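You operate a simulated robot arm through the tools that you are given. There is no shell and no other tool.

The job below is to be done with a simulated robot arm. You get a single attempt, and the scene is never put back.

JOB
Put the cover on the yellow drum, then lock the three red knobs.

Only the result counts: the job must be done as asked and must still hold three seconds after the hand-in. Knocking over, shifting, dropping, spilling or breaking anything else fails it. A push-on lid holds only when it is set on centred and level and pressed home; a screw cap is set on level and turned clockwise until tight.

ROBOT AND FRAMES
A 7-joint arm with a fingered hand, fixed in place. Base frame: the origin is on the floor under the middle of its stand, x ahead of it, y to its left, z up. Readings come in m, rad, newtons and seconds.
It reaches about 1.085 m from its shoulder. Its first joint turns from -2.897 to 2.897 rad. Payload 3.7 kg.
The tool frame sits at the grasp point between the pads (the TCP): z along the fingers, y along the line on which they close. The tips reach 0.025 m beyond it. The gripper opens to 0.088 m; its body begins 0.029 m behind the TCP. The gripper is a hand of 5 fingers: y runs from the thumb to the fingers, the wrist lies at [-0.013, -0.106, -0.174] in the tool frame.
Orientation is that of the tool frame in the base frame, as a unit quaternion [w, x, y, z]. With the fingers straight down and the wrist toward the robot, the tool's x, y and z point along [0, 1, 0], [1, 0, 0] and [0, 0, -1] of the base frame.

CONTROLS
- The arm moves only by the tool apply_moves. Its arguments are lists of equal length, an entry for each row: "xyz": the shift along the tool's x, y, z in m, a list of three; "delta_rot": the turn, a rotation vector about the tool's x, y, z in rad, a list of three. In form: {"xyz": [[x, y, z], ...], "delta_rot": [[rx, ry, rz], ...]}. A call has 1 to 20 rows; each row is the pose to reach, as a shift and turn from the pose commanded when the call began, along the tool's axes at that moment. Each row takes 0.2 s and may step no farther than 0.05 m and 0.15 rad from the row before; otherwise, the whole call is refused. A pose out of reach is approached as far as the arm can. The call stops where the force on the tool passes 40 N (or 10 N more than at its start, if that is more) or the arm is blocked; 0.2 s more then pass. In this call time passes only in rows, and 0.2 s behind the last. The reply holds the time, the measured pose of the TCP, the force on the tool along the base axes, the opening and the grip force, in the units named above and with some noise, with the torque about the TCP (base axes, N m) and any sound that the robot's microphone picked up.
- Cameras (640 x 400 px; columns grow to the right, rows downward): "scene" is fixed at [0.2194, 0.5007, 1.5255]; the picture's right is [-0.60, -0.80, 0.00], its down [-0.53, 0.40, -0.75] and it looks along [0.60, -0.45, -0.67] (base axes); focal length 301 px, centre (320, 200). "wrist" rides on the gripper at [0.059, -0.079, -0.105] in the tool frame; the picture's right is [-0.73, 0.32, -0.61], its down [-0.62, -0.68, 0.38] and it looks along [-0.29, 0.66, 0.70] (tool axes); focal length 234 px, centre (320, 200). There is no depth. A picture from a camera that has moved, and an enlarged one, comes with that camera's place and axes in the base frame and with its lens.
- get_image(camera): a new picture of that camera. It takes no simulated time.
- finger_targets(index, middle, ring, little, thumb_bend, thumb_turn): sets how far each is bent, from 0 (flat) to 1 (curled in); at 0.3 the hand is open as for a grip, at 0.7 the pads meet at the TCP. One left out holds its place. A second passes; each finger stops where it meets its share of the squeeze, and holds until it gets a number again. It is the only way to open and close the hand. It gives what a move gives, with no picture; readings hold the bend of each and the force on index, middle, ring, little, thumb and palm. thumb_turn goes from beside the hand (0) to across from the fingers (1), as for a grip.
- enlarge(camera, box): a new picture of the part [left, top, right, bottom] of that camera's present view, enlarged. It takes no simulated time.
- hand_in(): hands the job in; it is judged then, once.

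Nothing tells you positions but the pictures and the camera data. Unless the task says otherwise, let go and move clear before handing in.

The tools are called after "Request:" by a JSON object that holds its "name" and its "arguments". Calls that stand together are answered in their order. apply_moves: Moves the arm, as the interface text tells. Its arguments: {"type":"object","properties":{"xyz":{"type":"array","items":{"type":"array","items":{"type":"number"}}},"delta_rot":{"type":"array","items":{"type":"array","items":{"type":"number"}}}},"required":["xyz","delta_rot"]} The other tools are called the same way: finger_targets (index, middle, ring, little, thumb_bend, thumb_turn) moves the fingers one by one; get_image (camera) takes a picture; enlarge (camera, box) takes an enlarged picture of a part of a camera's view; hand_in () hands the job in.

At the start:

```text
clock: 0.0
position: [0.5388, -0.0468, 1.2834]
tool_rot: [0.001, 0.707, 0.707, 0.0]
wrist_force: [0.3, -1.1, 0.3]
wrist_torque: [0.01, 0.0, -0.03]
gripper_width: 0.0877
finger_force: 0.1
shape: jaw
bend: [0.3, 0.3, 0.3, 0.3, 0.3, 0.98]
finger forces: [0.0, 0.0, 0.0, 0.0, 0.0, 0.1]
```

scene: 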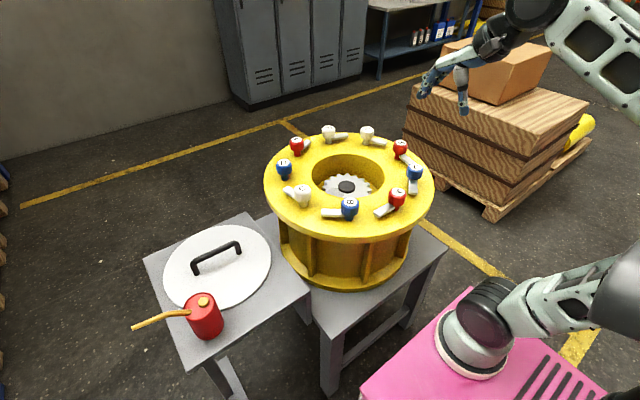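
wrist: 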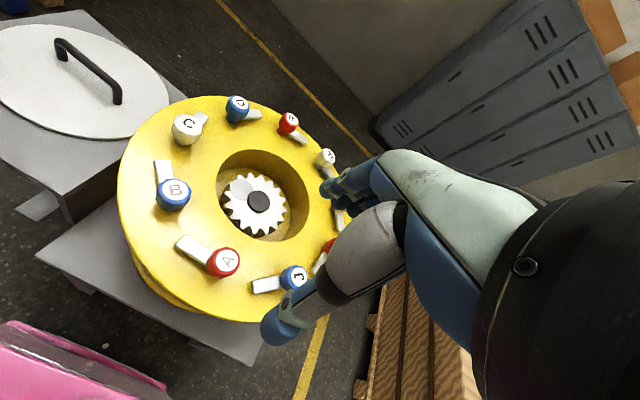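

I see a yellow drum on a low table with a central opening, nine knobs with levers around its rim (three red), a round cover with a handle on a side table, and a red oil can beside it. I'll take closer looks before planning anything.

Request:
{"name": "enlarge", "arguments": {"camera": "scene", "box": [250, 110, 450, 235]}}

Request:
{"name": "enlarge", "arguments": {"camera": "scene", "box": [130, 210, 330, 335]}}

Request:
{"name": "enlarge", "arguments": {"camera": "wrist", "box": [100, 80, 360, 330]}}

```text
3.20 times, centred on (350, 172) of scene
camera zoom: at [0.2194, 0.5007, 1.5255], right [-0.6, -0.8, 0.0], down [-0.53, 0.4, -0.75], along [0.6, -0.45, -0.67], focal length 963 px, centre (224, 288)
```

zoom: 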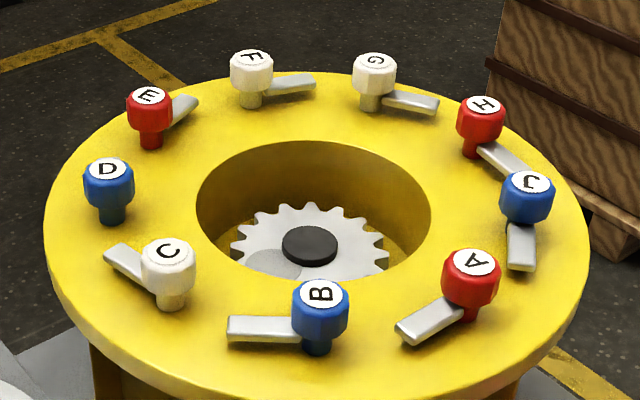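

```text
3.20 times, centred on (230, 272) of scene
camera zoom: at [0.2194, 0.5007, 1.5255], right [-0.6, -0.8, 0.0], down [-0.53, 0.4, -0.75], along [0.6, -0.45, -0.67], focal length 963 px, centre (608, -32)
```

zoom: 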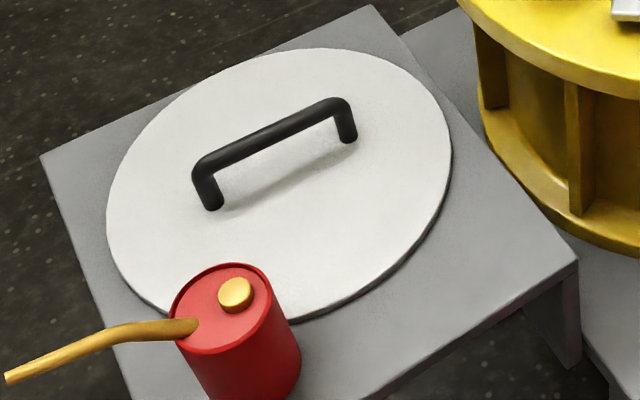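

```text
1.60 times, centred on (230, 205) of wrist
camera zoom: at [0.4607, 0.0128, 1.3884], right [0.32, -0.73, 0.61], down [-0.68, -0.62, -0.38], along [0.66, -0.29, -0.7], focal length 375 px, centre (464, 192)
```

zoom: 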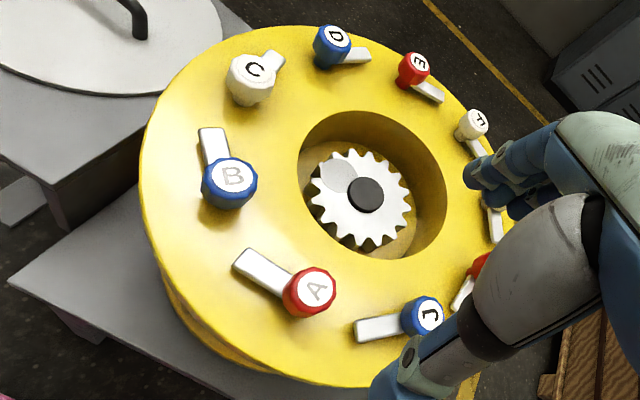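

I put the drum axis at about (0.803, -0.051), with knob tops at z≈0.989 on a circle of radius 0.205. The red ones are A at 180°, E at 20° and H at -100°, and all the levers lie tangentially. The cover handle runs along base y, centred near (0.836, 0.41) with its top at z≈0.84. I'll move to a point above the handle and look again.

Request:
{"name": "apply_moves", "arguments": {"xyz": [[0.03, 0.02, 0.0], [0.06, 0.04, 0.01], [0.09, 0.06, 0.025], [0.12, 0.08, 0.04], [0.15, 0.1, 0.055], [0.18, 0.12, 0.07], [0.21, 0.14, 0.085], [0.24, 0.16, 0.1], [0.27, 0.18, 0.115], [0.3, 0.2, 0.13], [0.33, 0.22, 0.145], [0.36, 0.24, 0.16], [0.39, 0.26, 0.18], [0.42, 0.275, 0.2], [0.44, 0.28, 0.22], [0.45, 0.285, 0.23]], "delta_rot": [[0, 0, 0], [0, 0, 0], [0, 0, 0], [0, 0, 0], [0, 0, 0], [0, 0, 0], [0, 0, 0], [0, 0, 0], [0, 0, 0], [0, 0, 0], [0, 0, 0], [0, 0, 0], [0, 0, 0], [0, 0, 0], [0, 0, 0], [0, 0, 0]]}}

```text
clock: 3.4
position: [0.8244, 0.4035, 1.0544]
tool_rot: [0.0, 0.708, 0.707, 0.001]
wrist_force: [-0.6, 0.0, -0.3]
wrist_torque: [0.02, -0.01, -0.01]
gripper_width: 0.0877
finger_force: 0.1
shape: jaw
bend: [0.3, 0.3, 0.3, 0.3, 0.3, 0.98]
finger forces: [0.0, 0.1, 0.0, 0.0, 0.0, 0.1]
```

The arm reached (0.824, 0.404, 1.054) without trouble, which should be above the handle. I'll take both pictures to refine where the handle is.

Request:
{"name": "get_image", "arguments": {"camera": "scene"}}

Request:
{"name": "get_image", "arguments": {"camera": "wrist"}}

```text
taken
```

scene: 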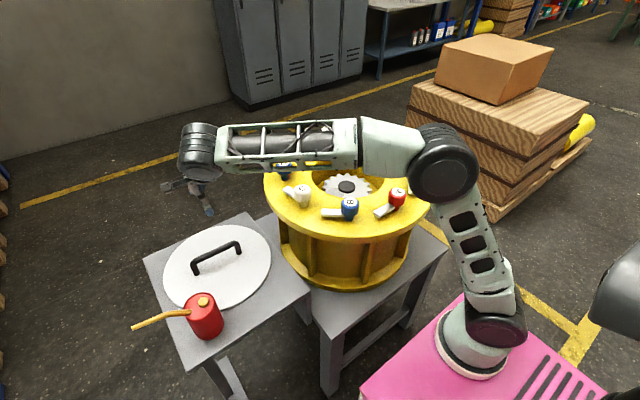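

```text
taken
camera wrist: at [0.7453, 0.4623, 1.1598], right [0.32, -0.73, 0.61], down [-0.68, -0.62, -0.38], along [0.66, -0.29, -0.7], focal length 234 px, centre (320, 200)
```

wrist: 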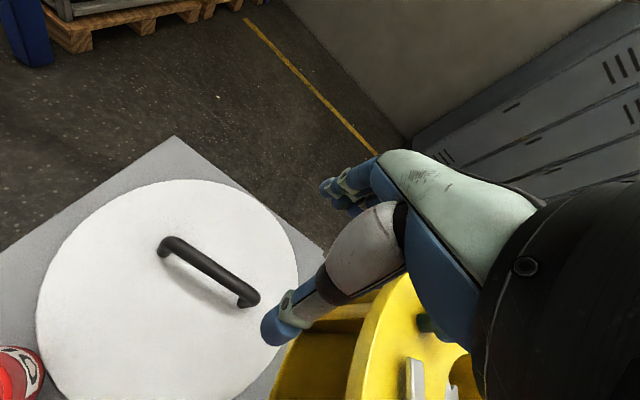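

The handle is clearly visible from here. I'll enlarge both views to measure it and check the shape of the hand.

Request:
{"name": "enlarge", "arguments": {"camera": "wrist", "box": [20, 130, 340, 400]}}

Request:
{"name": "enlarge", "arguments": {"camera": "scene", "box": [140, 110, 300, 210]}}

Request:
{"name": "enlarge", "arguments": {"camera": "scene", "box": [130, 215, 290, 345]}}

```text
1.48 times, centred on (180, 265) of wrist
camera zoom: at [0.7453, 0.4623, 1.1598], right [0.32, -0.73, 0.61], down [-0.68, -0.62, -0.38], along [0.66, -0.29, -0.7], focal length 347 px, centre (527, 104)
```

zoom: 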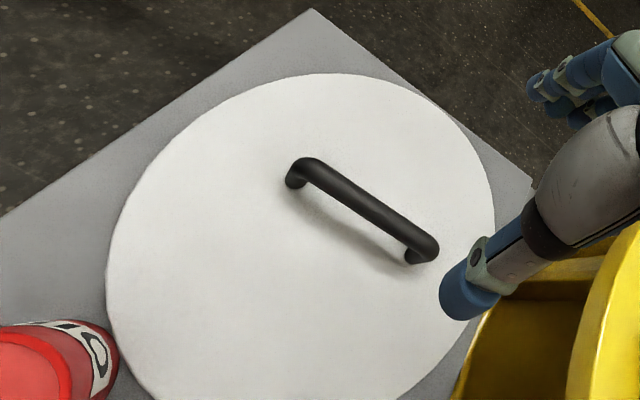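

```text
4.00 times, centred on (220, 160) of scene
camera zoom: at [0.2194, 0.5007, 1.5255], right [-0.6, -0.8, 0.0], down [-0.53, 0.4, -0.75], along [0.6, -0.45, -0.67], focal length 1204 px, centre (720, 360)
```

zoom: 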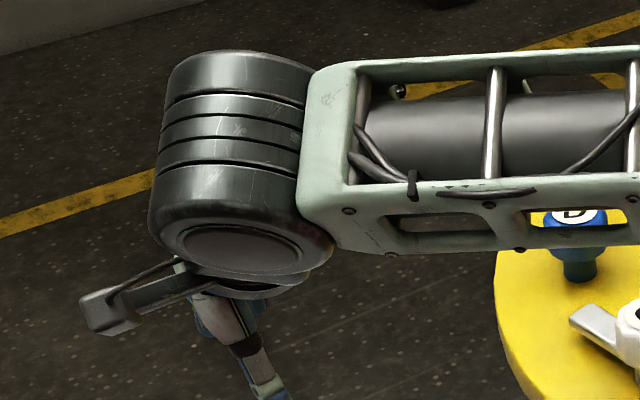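

```text
3.08 times, centred on (210, 280) of scene
camera zoom: at [0.2194, 0.5007, 1.5255], right [-0.6, -0.8, 0.0], down [-0.53, 0.4, -0.75], along [0.6, -0.45, -0.67], focal length 926 px, centre (658, -46)
```

zoom: 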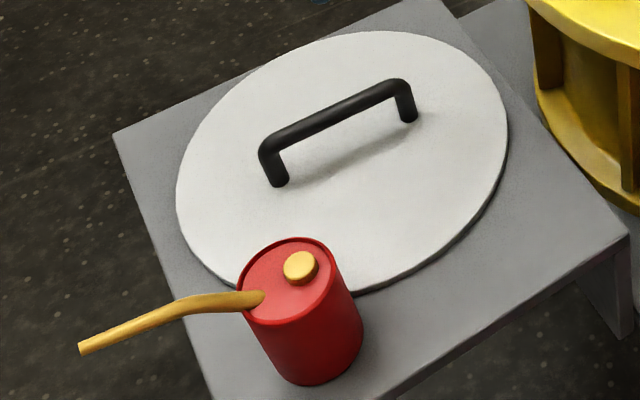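

I read the handle bar as running along y, centred at about (0.836, 0.416) with its axis near z≈0.83, and the cover top at about 0.781. The open hand straddles the bar, with the thumb on the robot side. I'll go straight down over it and stop a little short to check.

Request:
{"name": "apply_moves", "arguments": {"xyz": [[0.006, 0.006, 0.01], [0.013, 0.0125, 0.03], [0.013, 0.0125, 0.05], [0.013, 0.0125, 0.07], [0.013, 0.0125, 0.09], [0.013, 0.0125, 0.11], [0.013, 0.0125, 0.125], [0.013, 0.0125, 0.14], [0.013, 0.0125, 0.155], [0.013, 0.0125, 0.165]], "delta_rot": [[0, 0, 0], [0, 0, 0], [0, 0, 0], [0, 0, 0], [0, 0, 0], [0, 0, 0], [0, 0, 0], [0, 0, 0], [0, 0, 0], [0, 0, 0]]}}

Request:
{"name": "get_image", "arguments": {"camera": "scene"}}

Request:
{"name": "get_image", "arguments": {"camera": "wrist"}}

```text
clock: 5.6
position: [0.8351, 0.4171, 0.887]
tool_rot: [0.0, 0.706, 0.708, -0.001]
wrist_force: [-0.3, -0.1, 0.3]
wrist_torque: [0.02, 0.01, 0.01]
gripper_width: 0.0873
finger_force: 0.0
shape: jaw
bend: [0.3, 0.3, 0.3, 0.3, 0.3, 0.98]
finger forces: [0.1, 0.0, 0.2, 0.1, 0.0, 0.0]
```

```text
taken
```

scene: 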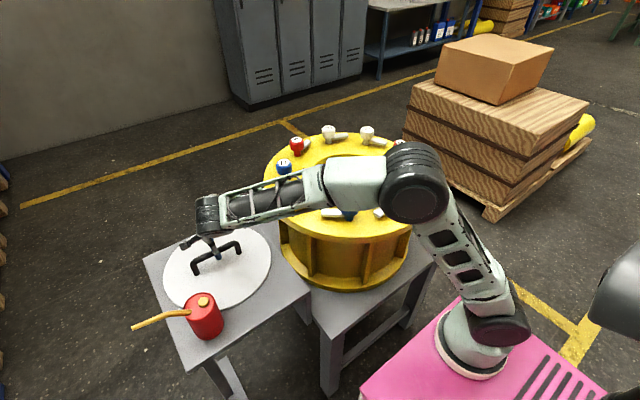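

```text
taken
camera wrist: at [0.7573, 0.4761, 0.9924], right [0.32, -0.73, 0.61], down [-0.68, -0.62, -0.38], along [0.66, -0.29, -0.7], focal length 234 px, centre (320, 200)
```

wrist: 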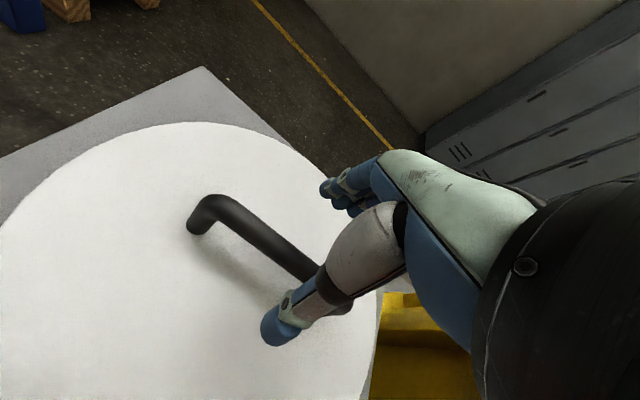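

The hand is lined up over the bar. The forearm crosses above the drum, so I'll check its clearance to the knobs before going lower.

Request:
{"name": "enlarge", "arguments": {"camera": "scene", "box": [170, 130, 450, 305]}}

Request:
{"name": "enlarge", "arguments": {"camera": "wrist", "box": [170, 140, 430, 360]}}

```text
2.29 times, centred on (310, 218) of scene
camera zoom: at [0.2194, 0.5007, 1.5255], right [-0.6, -0.8, 0.0], down [-0.53, 0.4, -0.75], along [0.6, -0.45, -0.67], focal length 688 px, centre (343, 160)
```

zoom: 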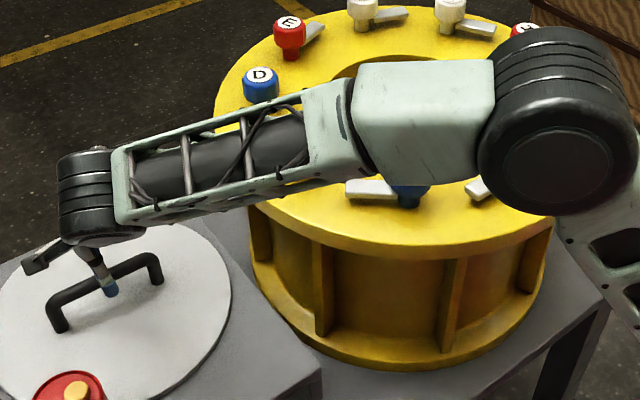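

```text
1.82 times, centred on (300, 250) of wrist
camera zoom: at [0.7573, 0.4761, 0.9924], right [0.32, -0.73, 0.61], down [-0.68, -0.62, -0.38], along [0.66, -0.29, -0.7], focal length 426 px, centre (356, 109)
```

zoom: 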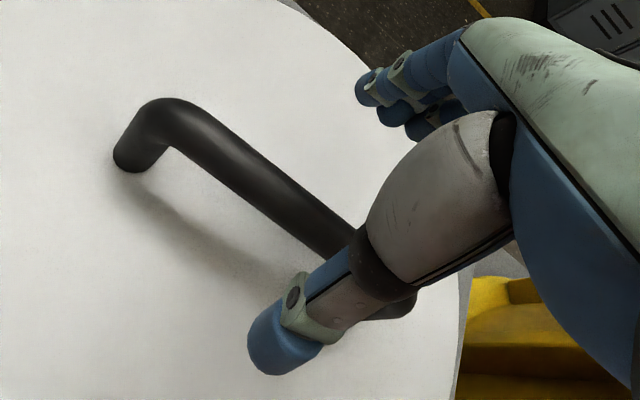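

The forearm is well clear of the drum, and the bar lies between the thumb and fingers. I'll go down the last 5 cm to bar height.

Request:
{"name": "apply_moves", "arguments": {"xyz": [[0, 0.002, 0.015], [0, 0.003, 0.03], [0, 0.003, 0.042], [0, 0.003, 0.052]], "delta_rot": [[0, 0, 0], [0, 0, 0], [0, 0, 0], [0, 0, 0]]}}

Request:
{"name": "enlarge", "arguments": {"camera": "scene", "box": [150, 190, 300, 310]}}

Request:
{"name": "get_image", "arguments": {"camera": "wrist"}}

```text
clock: 6.6
position: [0.8376, 0.4193, 0.8358]
tool_rot: [-0.001, 0.706, 0.708, 0.001]
wrist_force: [-0.3, 0.0, -0.4]
wrist_torque: [0.0, 0.01, -0.01]
gripper_width: 0.0879
finger_force: 0.0
shape: jaw
bend: [0.3, 0.3, 0.3, 0.3, 0.3, 0.98]
finger forces: [0.0, 0.1, 0.0, 0.0, 0.1, 0.0]
```

```text
3.33 times, centred on (225, 250) of scene
camera zoom: at [0.2194, 0.5007, 1.5255], right [-0.6, -0.8, 0.0], down [-0.53, 0.4, -0.75], along [0.6, -0.45, -0.67], focal length 1003 px, centre (637, 33)
```

zoom: 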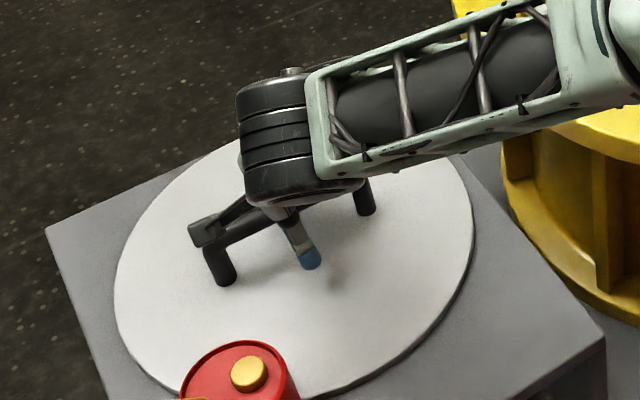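

```text
taken
camera wrist: at [0.7593, 0.4769, 0.9412], right [0.32, -0.73, 0.61], down [-0.68, -0.62, -0.38], along [0.66, -0.29, -0.7], focal length 234 px, centre (320, 200)
```

wrist: 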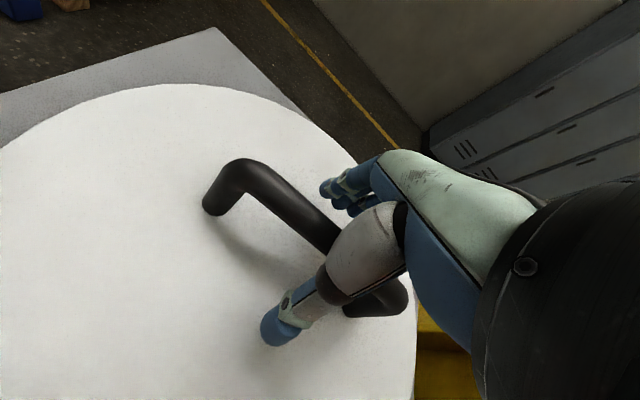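

The TCP sits on the bar axis, so I'll close the hand around the handle.

Request:
{"name": "finger_targets", "arguments": {"index": 0.8, "middle": 0.8, "ring": 0.8, "little": 0.8, "thumb_bend": 0.8}}

Request:
{"name": "get_image", "arguments": {"camera": "wrist"}}

Request:
{"name": "enlarge", "arguments": {"camera": "scene", "box": [150, 190, 300, 310]}}

```text
clock: 7.6
position: [0.8376, 0.418, 0.835]
tool_rot: [0.0, 0.707, 0.707, -0.002]
wrist_force: [-0.2, 0.3, -17.1]
wrist_torque: [0.41, -0.08, 0.12]
gripper_width: 0.0
finger_force: 11.2
shape: fingers
bend: [0.78, 0.79, 0.78, 0.77, 0.73, 0.97]
finger forces: [0.0, 3.6, 6.8, 8.9, 3.3, 0.0]
```

```text
taken
camera wrist: at [0.7597, 0.4771, 0.9403], right [0.32, -0.73, 0.61], down [-0.68, -0.62, -0.38], along [0.66, -0.29, -0.7], focal length 234 px, centre (320, 200)
```

wrist: 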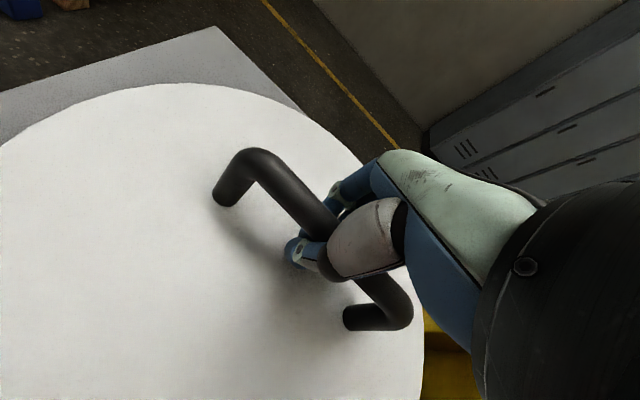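

```text
3.33 times, centred on (225, 250) of scene
camera zoom: at [0.2194, 0.5007, 1.5255], right [-0.6, -0.8, 0.0], down [-0.53, 0.4, -0.75], along [0.6, -0.45, -0.67], focal length 1003 px, centre (637, 33)
```

zoom: 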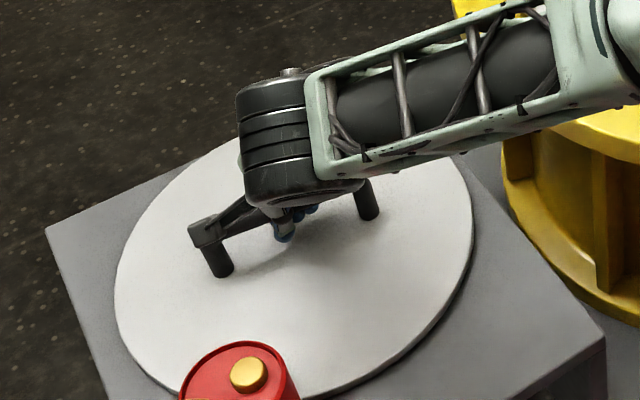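

The fingers have closed underneath the bar like a hook, and they're already carrying about 17 N. I'll lift a small amount and see how the cover hangs.

Request:
{"name": "apply_moves", "arguments": {"xyz": [[0, 0, -0.004], [0, 0, -0.008], [0, 0, -0.014], [0, 0, -0.02]], "delta_rot": [[0, 0, 0], [0, 0, 0], [0, 0, 0], [0, 0, 0]]}}

Request:
{"name": "get_image", "arguments": {"camera": "wrist"}}

Request:
{"name": "enlarge", "arguments": {"camera": "scene", "box": [140, 180, 300, 310]}}

```text
clock: 8.6
position: [0.8401, 0.4184, 0.8555]
tool_rot: [0.0, 0.707, 0.707, -0.001]
wrist_force: [-0.2, 0.0, -18.3]
wrist_torque: [0.33, -0.13, 0.07]
gripper_width: 0.0
finger_force: 9.5
shape: fingers
bend: [0.78, 0.79, 0.78, 0.78, 0.73, 0.96]
finger forces: [0.0, 5.0, 5.8, 6.5, 2.6, 0.0]
```

```text
taken
camera wrist: at [0.7612, 0.4769, 0.9613], right [0.32, -0.73, 0.61], down [-0.68, -0.62, -0.38], along [0.66, -0.29, -0.7], focal length 234 px, centre (320, 200)
```

wrist: 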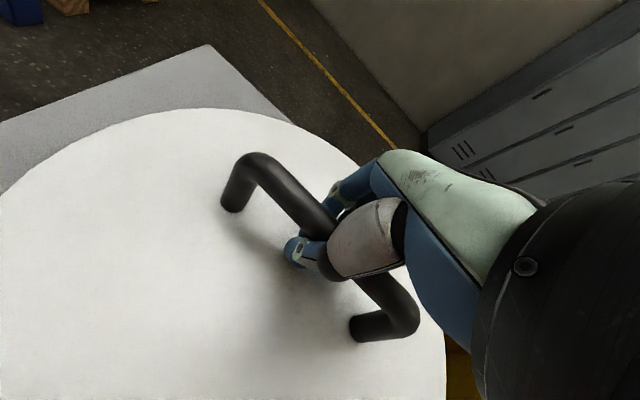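

```text
3.08 times, centred on (220, 245) of scene
camera zoom: at [0.2194, 0.5007, 1.5255], right [-0.6, -0.8, 0.0], down [-0.53, 0.4, -0.75], along [0.6, -0.45, -0.67], focal length 926 px, centre (628, 62)
```

zoom: 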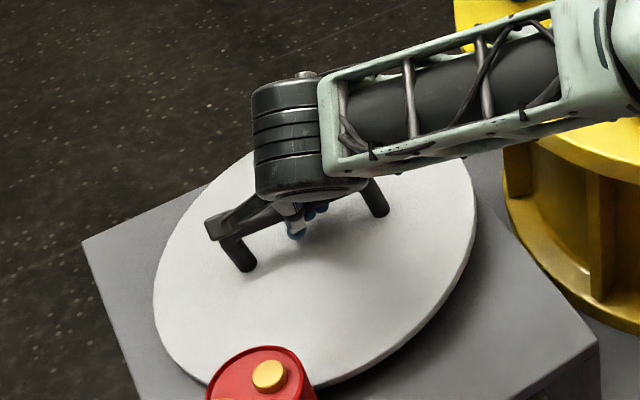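

The cover is up at about 18 N, but the -y side seems to hang a bit low, and the torque suggests I'm gripping about 2 cm too far toward +y. I'll measure that more closely.

Request:
{"name": "enlarge", "arguments": {"camera": "wrist", "box": [200, 130, 440, 360]}}

Request:
{"name": "enlarge", "arguments": {"camera": "scene", "box": [170, 205, 270, 275]}}

```text
1.74 times, centred on (320, 245) of wrist
camera zoom: at [0.7612, 0.4769, 0.9613], right [0.32, -0.73, 0.61], down [-0.68, -0.62, -0.38], along [0.66, -0.29, -0.7], focal length 407 px, centre (320, 122)
```

zoom: 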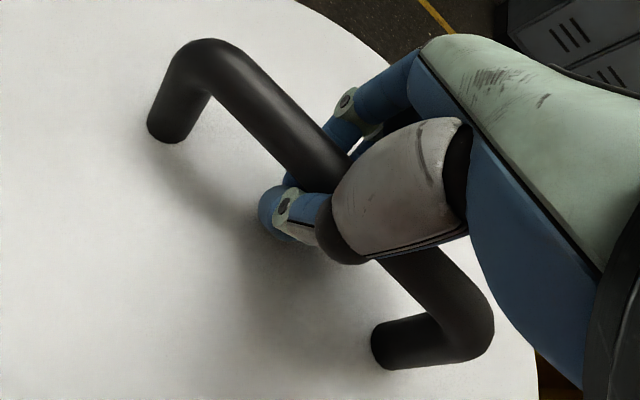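

```text
5.71 times, centred on (220, 240) of scene
camera zoom: at [0.2194, 0.5007, 1.5255], right [-0.6, -0.8, 0.0], down [-0.53, 0.4, -0.75], along [0.6, -0.45, -0.67], focal length 1719 px, centre (891, -29)
```

zoom: 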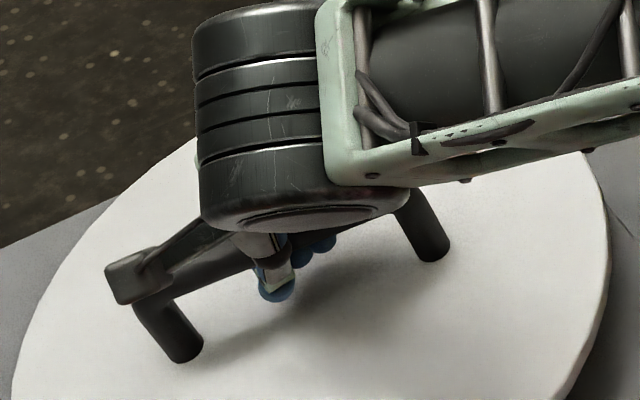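

The cover has yawed about 14° in the grip, which doesn't matter for a round lid, and it hangs about 8° low on the +y side. The hook grip is secure, so I'll lift straight up, clear of the can and the knobs. Then I'll roll the hand to bring the cover level.

Request:
{"name": "apply_moves", "arguments": {"xyz": [[0, 0, -0.015], [0, 0, -0.035], [0, 0, -0.055], [0, 0, -0.08], [0, 0, -0.105], [0, 0, -0.13], [0, 0, -0.155], [0, 0, -0.18], [0, 0, -0.205], [0, 0, -0.23], [0, 0, -0.25], [0, 0, -0.26]], "delta_rot": [[0, 0, 0], [0, 0, 0], [0, 0, 0], [0, 0, 0], [0, 0.02, 0], [0, 0.04, 0], [0, 0.06, 0], [0, 0.08, 0], [0, 0.1, 0], [0, 0.12, 0], [0, 0.13, 0], [0, 0.13, 0]]}}

Request:
{"name": "get_image", "arguments": {"camera": "wrist"}}

Request:
{"name": "get_image", "arguments": {"camera": "scene"}}

```text
clock: 11.2
position: [0.8418, 0.4166, 1.117]
tool_rot: [-0.046, 0.705, 0.706, 0.045]
wrist_force: [0.0, 0.3, -20.2]
wrist_torque: [0.15, -0.07, 0.05]
gripper_width: 0.0
finger_force: 14.6
shape: fingers
bend: [0.78, 0.78, 0.79, 0.79, 0.73, 0.97]
finger forces: [11.4, 5.5, 4.0, 3.7, 4.4, 0.0]
```

```text
taken
camera wrist: at [0.7637, 0.4616, 1.2282], right [0.32, -0.8, 0.51], down [-0.68, -0.57, -0.46], along [0.66, -0.2, -0.73], focal length 234 px, centre (320, 200)
```

wrist: 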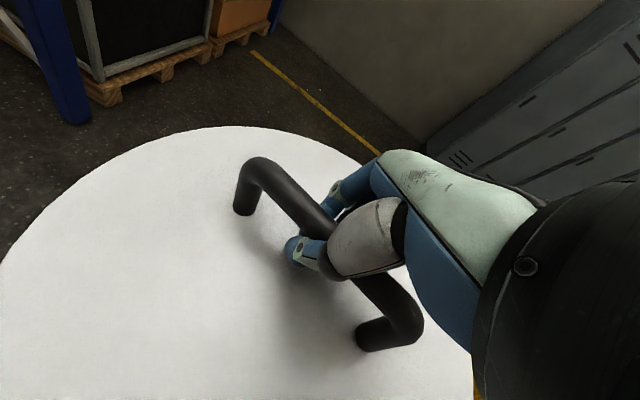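

```text
taken
```

scene: 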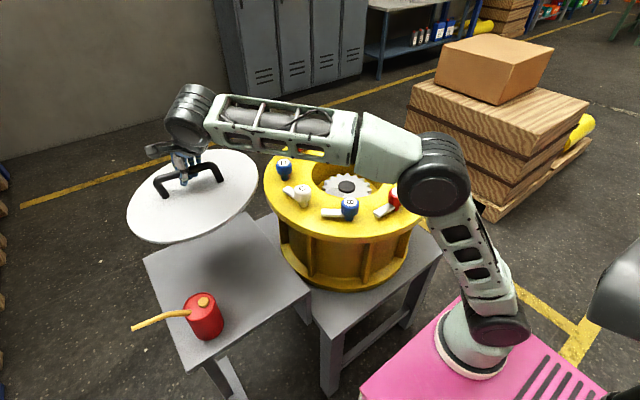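

The cover is up and clear of everything at about 20 N. I'll zoom in to measure how level it is.

Request:
{"name": "enlarge", "arguments": {"camera": "wrist", "box": [200, 130, 440, 370]}}

Request:
{"name": "enlarge", "arguments": {"camera": "scene", "box": [120, 140, 270, 250]}}

```text
1.67 times, centred on (320, 250) of wrist
camera zoom: at [0.7637, 0.4616, 1.2282], right [0.32, -0.8, 0.51], down [-0.68, -0.57, -0.46], along [0.66, -0.2, -0.73], focal length 390 px, centre (320, 117)
```

zoom: 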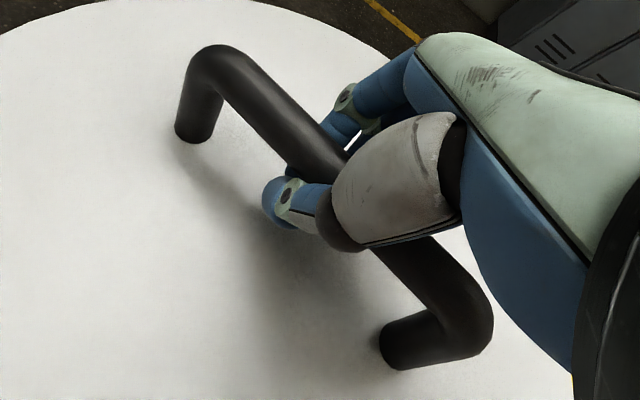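

```text
3.64 times, centred on (195, 195) of scene
camera zoom: at [0.2194, 0.5007, 1.5255], right [-0.6, -0.8, 0.0], down [-0.53, 0.4, -0.75], along [0.6, -0.45, -0.67], focal length 1094 px, centre (774, 218)
```

zoom: 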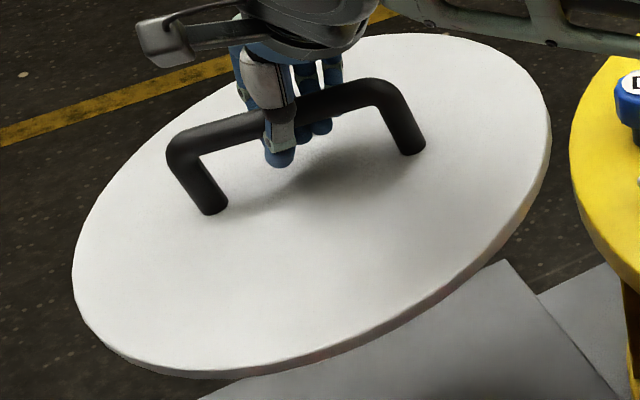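

The cover still hangs about 9° low on +y. It was probably touching the table when I first measured, so it likely does follow the hand. I'll roll the hand about 8° more and measure again.

Request:
{"name": "apply_moves", "arguments": {"xyz": [[0, 0, 0], [0, 0, 0], [0, 0, 0], [0, 0, 0], [0, 0, 0]], "delta_rot": [[0, 0.03, 0], [0, 0.06, 0], [0, 0.09, 0], [0, 0.12, 0], [0, 0.14, 0]]}}

Request:
{"name": "enlarge", "arguments": {"camera": "wrist", "box": [200, 130, 440, 370]}}

Request:
{"name": "enlarge", "arguments": {"camera": "scene", "box": [120, 140, 270, 250]}}

```text
clock: 12.4
position: [0.8398, 0.4182, 1.116]
tool_rot: [-0.095, 0.7, 0.701, 0.093]
wrist_force: [0.4, 0.4, -20.3]
wrist_torque: [0.06, -0.07, 0.04]
gripper_width: 0.0002
finger_force: 14.5
shape: fingers
bend: [0.78, 0.78, 0.79, 0.79, 0.73, 0.97]
finger forces: [12.8, 5.1, 3.0, 2.9, 5.3, 0.0]
```

```text
1.67 times, centred on (320, 250) of wrist
camera zoom: at [0.7615, 0.4467, 1.233], right [0.32, -0.86, 0.39], down [-0.68, -0.5, -0.53], along [0.66, -0.09, -0.75], focal length 390 px, centre (320, 117)
```

zoom: 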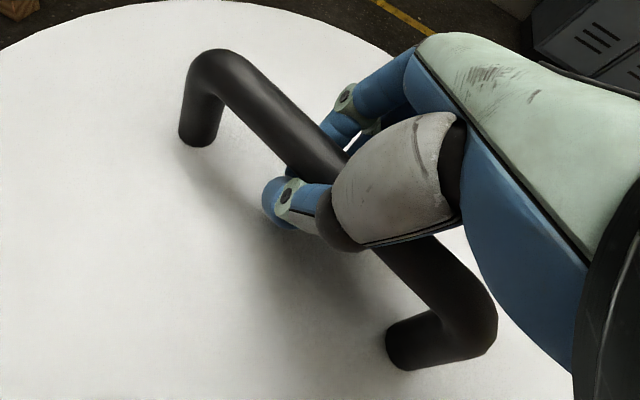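

```text
3.64 times, centred on (195, 195) of scene
camera zoom: at [0.2194, 0.5007, 1.5255], right [-0.6, -0.8, 0.0], down [-0.53, 0.4, -0.75], along [0.6, -0.45, -0.67], focal length 1094 px, centre (774, 218)
```

zoom: 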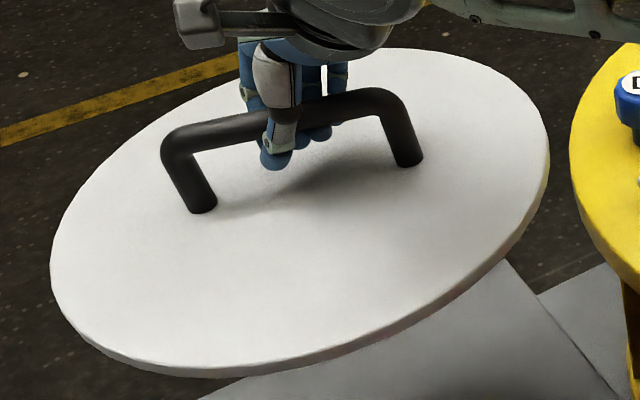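

The cover follows the hand rigidly, and the tilt is down to about 4–5°. I'll add a little more roll and carry it smoothly at the same height to above the drum axis, with the cover underside about 6 cm above the knob tops.

Request:
{"name": "apply_moves", "arguments": {"xyz": [[-0.0045, -0.0003, -0.0013], [-0.0136, -0.001, -0.0038], [-0.0272, -0.0019, -0.0075], [-0.0453, -0.0032, -0.0125], [-0.068, -0.0048, -0.0188], [-0.0951, -0.0067, -0.0263], [-0.1223, -0.0086, -0.0338], [-0.1495, -0.0106, -0.0413], [-0.1812, -0.0128, -0.0501], [-0.2129, -0.015, -0.0589], [-0.2446, -0.0173, -0.0677], [-0.2763, -0.0195, -0.0764], [-0.308, -0.0218, -0.0852], [-0.3352, -0.0237, -0.0927], [-0.3624, -0.0256, -0.1002], [-0.3896, -0.0275, -0.1078], [-0.4122, -0.0291, -0.114], [-0.4304, -0.0304, -0.119], [-0.4439, -0.0314, -0.1228], [-0.453, -0.032, -0.1253]], "delta_rot": [[0, 0.01, 0], [0, 0.02, 0], [0, 0.03, 0], [0, 0.04, 0], [0, 0.05, 0], [0, 0.06, 0], [0, 0.07, 0], [0, 0.07, 0], [0, 0.07, 0], [0, 0.07, 0], [0, 0.07, 0], [0, 0.07, 0], [0, 0.07, 0], [0, 0.07, 0], [0, 0.07, 0], [0, 0.07, 0], [0, 0.07, 0], [0, 0.07, 0], [0, 0.07, 0], [0, 0.07, 0]]}}

Request:
{"name": "get_image", "arguments": {"camera": "scene"}}

Request:
{"name": "get_image", "arguments": {"camera": "wrist"}}

```text
clock: 16.6
position: [0.8088, -0.052, 1.117]
tool_rot: [-0.12, 0.696, 0.697, 0.119]
wrist_force: [0.7, -0.5, -20.2]
wrist_torque: [0.01, -0.06, -0.01]
gripper_width: 0.0
finger_force: 14.5
shape: fingers
bend: [0.78, 0.78, 0.79, 0.79, 0.73, 0.96]
finger forces: [13.8, 5.1, 2.2, 2.3, 6.2, 0.0]
```

```text
taken
```

scene: 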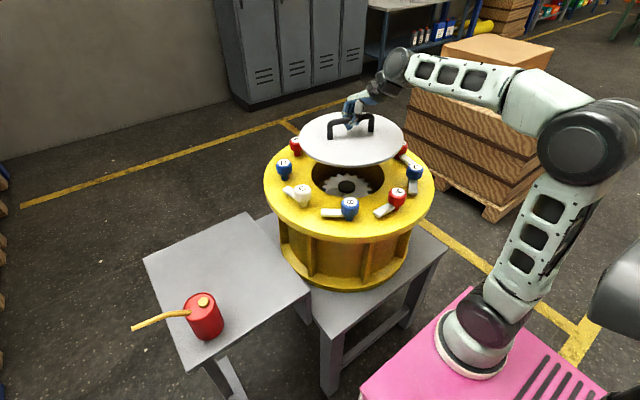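

```text
taken
camera wrist: at [0.731, -0.0325, 1.2345], right [0.32, -0.89, 0.33], down [-0.68, -0.46, -0.57], along [0.66, -0.04, -0.75], focal length 234 px, centre (320, 200)
```

wrist: 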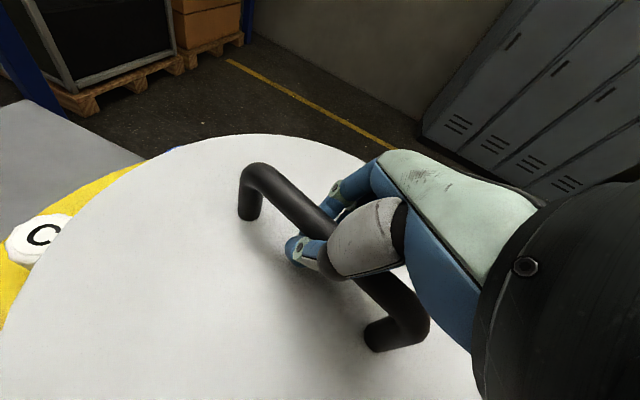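

The cover is now over the drum. I'll enlarge the scene view to refine its centre and tilt against the drum.

Request:
{"name": "enlarge", "arguments": {"camera": "scene", "box": [255, 80, 445, 255]}}

Request:
{"name": "enlarge", "arguments": {"camera": "wrist", "box": [200, 130, 440, 370]}}

Request:
{"name": "enlarge", "arguments": {"camera": "scene", "box": [290, 80, 420, 180]}}

```text
2.29 times, centred on (350, 168) of scene
camera zoom: at [0.2194, 0.5007, 1.5255], right [-0.6, -0.8, 0.0], down [-0.53, 0.4, -0.75], along [0.6, -0.45, -0.67], focal length 688 px, centre (251, 274)
```

zoom: 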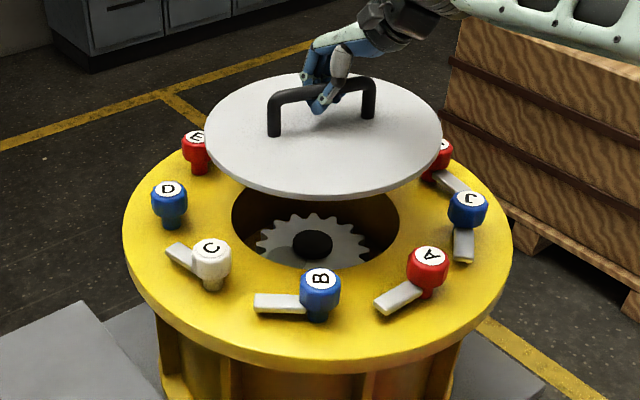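

```text
1.67 times, centred on (320, 250) of wrist
camera zoom: at [0.731, -0.0325, 1.2345], right [0.32, -0.89, 0.33], down [-0.68, -0.46, -0.57], along [0.66, -0.04, -0.75], focal length 390 px, centre (320, 117)
```

zoom: 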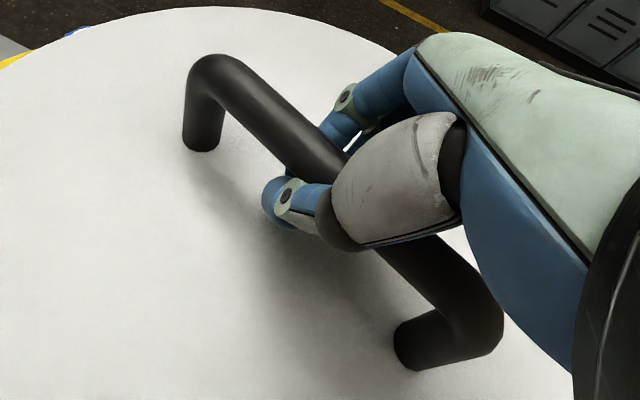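

```text
4.00 times, centred on (355, 130) of scene
camera zoom: at [0.2194, 0.5007, 1.5255], right [-0.6, -0.8, 0.0], down [-0.53, 0.4, -0.75], along [0.6, -0.45, -0.67], focal length 1204 px, centre (180, 480)
```

zoom: 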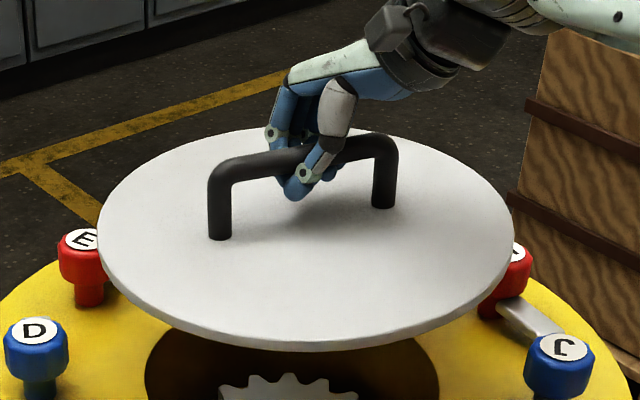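

By its outline the cover now looks level, and its centre is within a few millimetres of the drum axis. I'll go down 6 cm to just above knob height and compare the rim with the knobs.

Request:
{"name": "apply_moves", "arguments": {"xyz": [[-0.002, -0.0005, 0.008], [-0.0054, -0.001, 0.0193], [-0.0081, -0.0015, 0.029], [-0.0108, -0.002, 0.0386], [-0.0135, -0.002, 0.0483], [-0.0162, -0.002, 0.0579]], "delta_rot": [[0, 0, 0], [0, 0, 0], [0, 0, 0], [0, 0, 0], [0, 0, 0], [0, 0, 0]]}}

Request:
{"name": "enlarge", "arguments": {"camera": "scene", "box": [255, 100, 445, 255]}}

Request:
{"name": "get_image", "arguments": {"camera": "wrist"}}

```text
clock: 18.0
position: [0.8055, -0.0492, 1.0551]
tool_rot: [-0.12, 0.697, 0.697, 0.12]
wrist_force: [0.0, -0.1, -19.5]
wrist_torque: [0.01, -0.08, -0.05]
gripper_width: 0.0001
finger_force: 14.4
shape: fingers
bend: [0.78, 0.78, 0.79, 0.79, 0.73, 0.96]
finger forces: [13.5, 5.2, 2.5, 2.3, 5.9, 0.1]
```

```text
2.58 times, centred on (350, 178) of scene
camera zoom: at [0.2194, 0.5007, 1.5255], right [-0.6, -0.8, 0.0], down [-0.53, 0.4, -0.75], along [0.6, -0.45, -0.67], focal length 776 px, centre (243, 258)
```

zoom: 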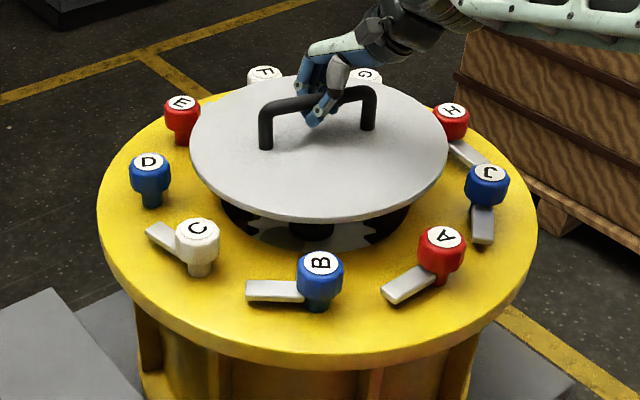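

```text
taken
camera wrist: at [0.7274, -0.0279, 1.1736], right [0.32, -0.89, 0.33], down [-0.68, -0.46, -0.57], along [0.66, -0.04, -0.75], focal length 234 px, centre (320, 200)
```

wrist: 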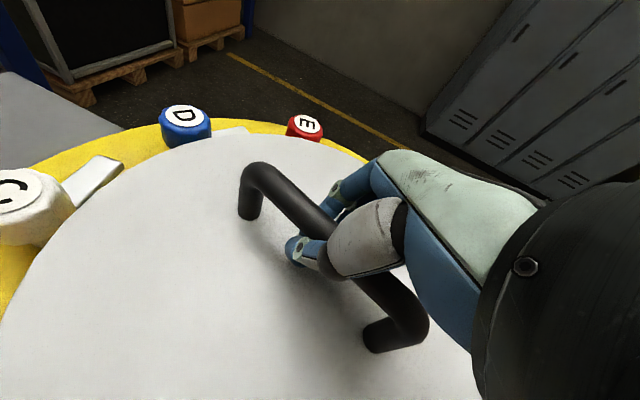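

The cover is centred over the knob ring to within about 3 mm and still level. I'll lower it between the knobs to just above the drum top and check once more.

Request:
{"name": "apply_moves", "arguments": {"xyz": [[-0.0033, 0, 0.0094], [-0.0067, 0, 0.0189], [-0.01, 0, 0.0283], [-0.0133, 0, 0.0377], [-0.0153, 0, 0.0434]], "delta_rot": [[0, 0, 0], [0, 0, 0], [0, 0, 0], [0, 0, 0], [0, 0, 0]]}}

Request:
{"name": "enlarge", "arguments": {"camera": "scene", "box": [255, 110, 445, 255]}}

Request:
{"name": "get_image", "arguments": {"camera": "wrist"}}

```text
clock: 19.2
position: [0.8053, -0.0493, 1.0084]
tool_rot: [-0.119, 0.696, 0.698, 0.119]
wrist_force: [-0.2, -0.1, -20.0]
wrist_torque: [0.0, -0.11, -0.01]
gripper_width: 0.0
finger_force: 14.7
shape: fingers
bend: [0.78, 0.78, 0.79, 0.79, 0.73, 0.96]
finger forces: [13.2, 5.2, 2.6, 2.6, 6.2, 0.1]
```

```text
2.76 times, centred on (350, 182) of scene
camera zoom: at [0.2194, 0.5007, 1.5255], right [-0.6, -0.8, 0.0], down [-0.53, 0.4, -0.75], along [0.6, -0.45, -0.67], focal length 830 px, centre (237, 248)
```

zoom: 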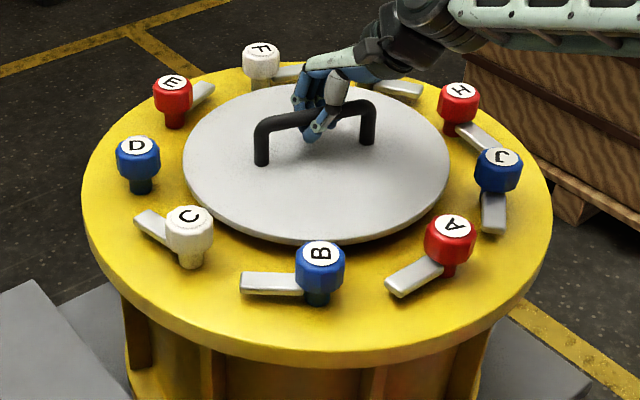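

```text
taken
camera wrist: at [0.7272, -0.0284, 1.1279], right [0.32, -0.89, 0.33], down [-0.68, -0.46, -0.57], along [0.66, -0.04, -0.75], focal length 234 px, centre (320, 200)
```

wrist: 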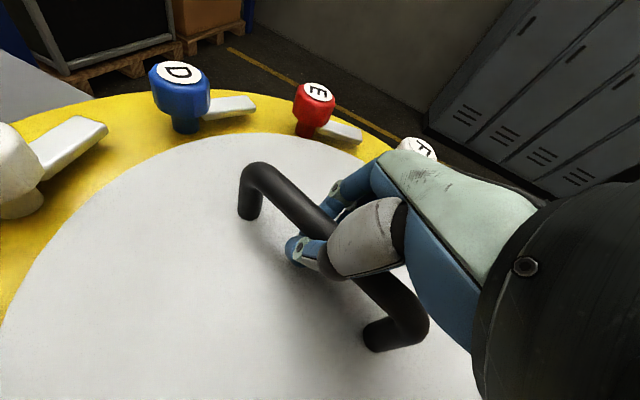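

Everything looks centred and level, with about 2 cm still to go. I'll lower gently until the cover's weight transfers to the drum.

Request:
{"name": "apply_moves", "arguments": {"xyz": [[-0.0017, 0, 0.0047], [-0.0033, 0, 0.0094], [-0.005, 0, 0.0141], [-0.006, 0, 0.017]], "delta_rot": [[0, 0, 0], [0, 0, 0], [0, 0, 0], [0, 0, 0]]}}

Request:
{"name": "enlarge", "arguments": {"camera": "scene", "box": [255, 110, 445, 255]}}

```text
clock: 20.2
position: [0.8054, -0.0494, 0.9908]
tool_rot: [-0.119, 0.697, 0.697, 0.12]
wrist_force: [0.5, -0.6, -19.4]
wrist_torque: [0.01, -0.06, 0.0]
gripper_width: 0.0001
finger_force: 15.2
shape: fingers
bend: [0.78, 0.78, 0.79, 0.79, 0.73, 0.96]
finger forces: [13.5, 5.3, 2.4, 2.3, 6.2, 0.0]
```

```text
2.76 times, centred on (350, 182) of scene
camera zoom: at [0.2194, 0.5007, 1.5255], right [-0.6, -0.8, 0.0], down [-0.53, 0.4, -0.75], along [0.6, -0.45, -0.67], focal length 830 px, centre (237, 248)
```

zoom: 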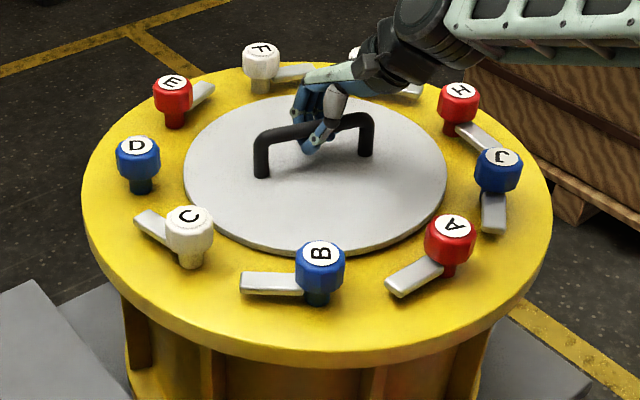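

It's still hanging at -19.4 N, so there's no contact yet. I'll keep lowering in small steps.

Request:
{"name": "apply_moves", "arguments": {"xyz": [[-0.001, 0, 0.0028], [-0.002, 0, 0.0057], [-0.003, 0, 0.0085], [-0.004, 0, 0.0113]], "delta_rot": [[0, 0, 0], [0, 0, 0], [0, 0, 0], [0, 0, 0]]}}

Request:
{"name": "enlarge", "arguments": {"camera": "scene", "box": [255, 110, 445, 255]}}

Request:
{"name": "get_image", "arguments": {"camera": "wrist"}}

```text
clock: 21.2
position: [0.8052, -0.0496, 0.98]
tool_rot: [-0.119, 0.697, 0.697, 0.121]
wrist_force: [-0.3, 0.3, 0.5]
wrist_torque: [-0.01, -0.01, 0.01]
gripper_width: 0.0
finger_force: 0.1
shape: fingers
bend: [0.78, 0.8, 0.8, 0.8, 0.73, 0.97]
finger forces: [0.1, 0.1, 0.0, 0.1, 0.3, 0.1]
```

```text
2.76 times, centred on (350, 182) of scene
camera zoom: at [0.2194, 0.5007, 1.5255], right [-0.6, -0.8, 0.0], down [-0.53, 0.4, -0.75], along [0.6, -0.45, -0.67], focal length 830 px, centre (237, 248)
```

zoom: 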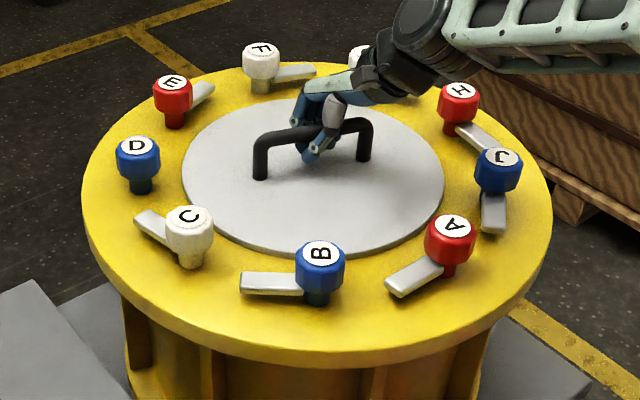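

```text
taken
camera wrist: at [0.7279, -0.0289, 1.0982], right [0.32, -0.89, 0.33], down [-0.68, -0.46, -0.57], along [0.66, -0.04, -0.75], focal length 234 px, centre (320, 200)
```

wrist: 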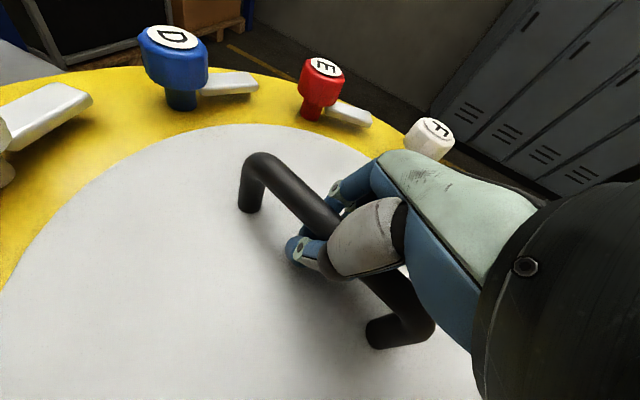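

The weight is off at TCP z≈0.980, so the cover is sitting on the drum, and by the outline it's within about 2 mm sideways. I'll raise slightly within the slack and then open the hand.

Request:
{"name": "apply_moves", "arguments": {"xyz": [[0.0007, 0, -0.0019]], "delta_rot": [[0, 0, 0]]}}

Request:
{"name": "finger_targets", "arguments": {"index": 0.3, "middle": 0.3, "ring": 0.3, "little": 0.3, "thumb_bend": 0.3}}

Request:
{"name": "get_image", "arguments": {"camera": "wrist"}}

Request:
{"name": "enlarge", "arguments": {"camera": "scene", "box": [255, 110, 445, 255]}}

```text
clock: 21.6
position: [0.8057, -0.0493, 0.981]
tool_rot: [-0.119, 0.696, 0.697, 0.12]
wrist_force: [1.3, -0.5, -1.8]
wrist_torque: [-0.03, -0.01, -0.03]
gripper_width: 0.0
finger_force: 1.1
shape: fingers
bend: [0.78, 0.8, 0.8, 0.8, 0.73, 0.97]
finger forces: [0.5, 0.4, 0.0, 1.4, 0.0, 0.1]
```

```text
clock: 22.6
position: [0.8066, -0.0484, 0.9819]
tool_rot: [-0.119, 0.697, 0.697, 0.12]
wrist_force: [0.2, 0.1, -0.2]
wrist_torque: [-0.01, -0.02, -0.03]
gripper_width: 0.0843
finger_force: 0.1
shape: fingers
bend: [0.3, 0.3, 0.3, 0.3, 0.3, 0.97]
finger forces: [0.0, 0.0, 0.0, 0.1, 0.0, 0.1]
```

```text
taken
camera wrist: at [0.7275, -0.028, 1.1003], right [0.32, -0.89, 0.33], down [-0.68, -0.46, -0.57], along [0.66, -0.04, -0.75], focal length 234 px, centre (320, 200)
```

wrist: 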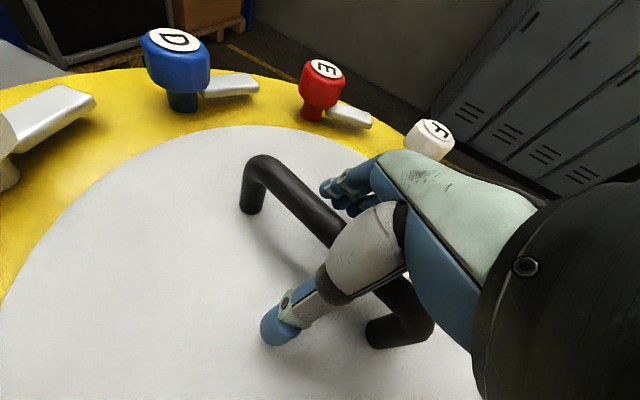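

```text
2.76 times, centred on (350, 182) of scene
camera zoom: at [0.2194, 0.5007, 1.5255], right [-0.6, -0.8, 0.0], down [-0.53, 0.4, -0.75], along [0.6, -0.45, -0.67], focal length 830 px, centre (237, 248)
```

zoom: 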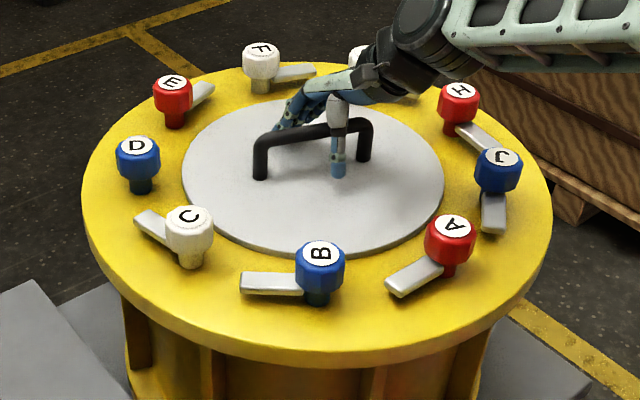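

The hand is open and the cover stayed put. I'll rise straight up clear of the handle and bring the hand back to vertical.

Request:
{"name": "apply_moves", "arguments": {"xyz": [[0.0033, 0, -0.0094], [0.0083, 0, -0.0236], [0.0133, 0, -0.0377], [0.02, 0, -0.0566], [0.0267, 0, -0.0754], [0.0334, 0, -0.0943], [0.04, 0, -0.1131], [0.0467, 0, -0.132], [0.0534, 0, -0.1508], [0.06, 0, -0.1697], [0.06, 0, -0.1697]], "delta_rot": [[0, 0, 0], [0, 0, 0], [0, 0, 0], [0, 0, 0], [0, -0.04, 0], [0, -0.1, 0], [0, -0.16, 0], [0, -0.22, 0], [0, -0.28, 0], [0, -0.34, 0], [0, -0.34, 0]]}}

Request:
{"name": "get_image", "arguments": {"camera": "scene"}}

Request:
{"name": "get_image", "arguments": {"camera": "wrist"}}

Request:
{"name": "enlarge", "arguments": {"camera": "scene", "box": [255, 110, 445, 255]}}

```text
clock: 25.0
position: [0.8066, -0.047, 1.1631]
tool_rot: [0.0, 0.707, 0.707, 0.0]
wrist_force: [1.1, -0.7, -0.4]
wrist_torque: [0.0, -0.01, 0.0]
gripper_width: 0.0846
finger_force: 0.0
shape: fingers
bend: [0.3, 0.3, 0.3, 0.3, 0.3, 0.97]
finger forces: [0.0, 0.1, 0.0, 0.0, 0.2, 0.0]
```

```text
taken
```

scene: 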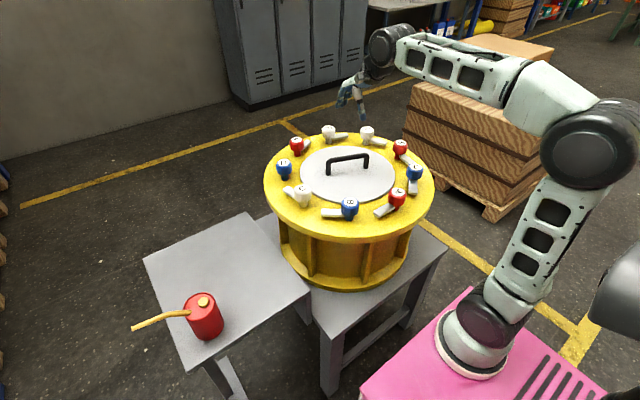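

```text
taken
camera wrist: at [0.7273, 0.0111, 1.2688], right [0.32, -0.73, 0.61], down [-0.68, -0.62, -0.38], along [0.66, -0.29, -0.7], focal length 234 px, centre (320, 200)
```

wrist: 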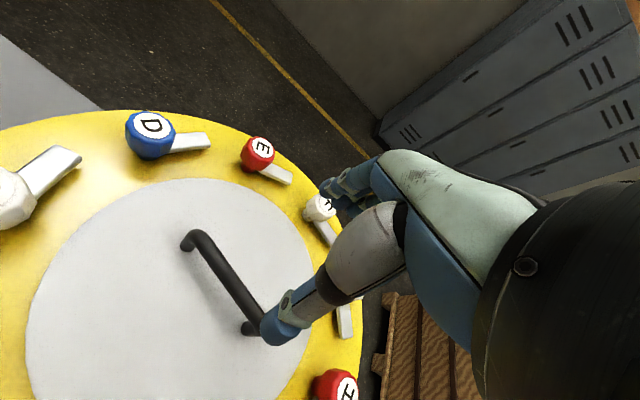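

```text
2.76 times, centred on (350, 182) of scene
camera zoom: at [0.2194, 0.5007, 1.5255], right [-0.6, -0.8, 0.0], down [-0.53, 0.4, -0.75], along [0.6, -0.45, -0.67], focal length 830 px, centre (237, 248)
```

zoom: 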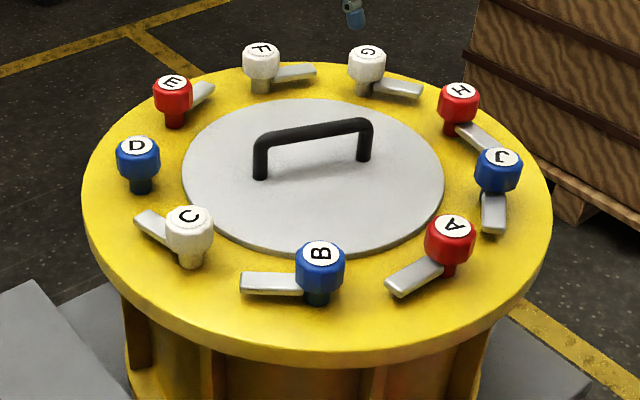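

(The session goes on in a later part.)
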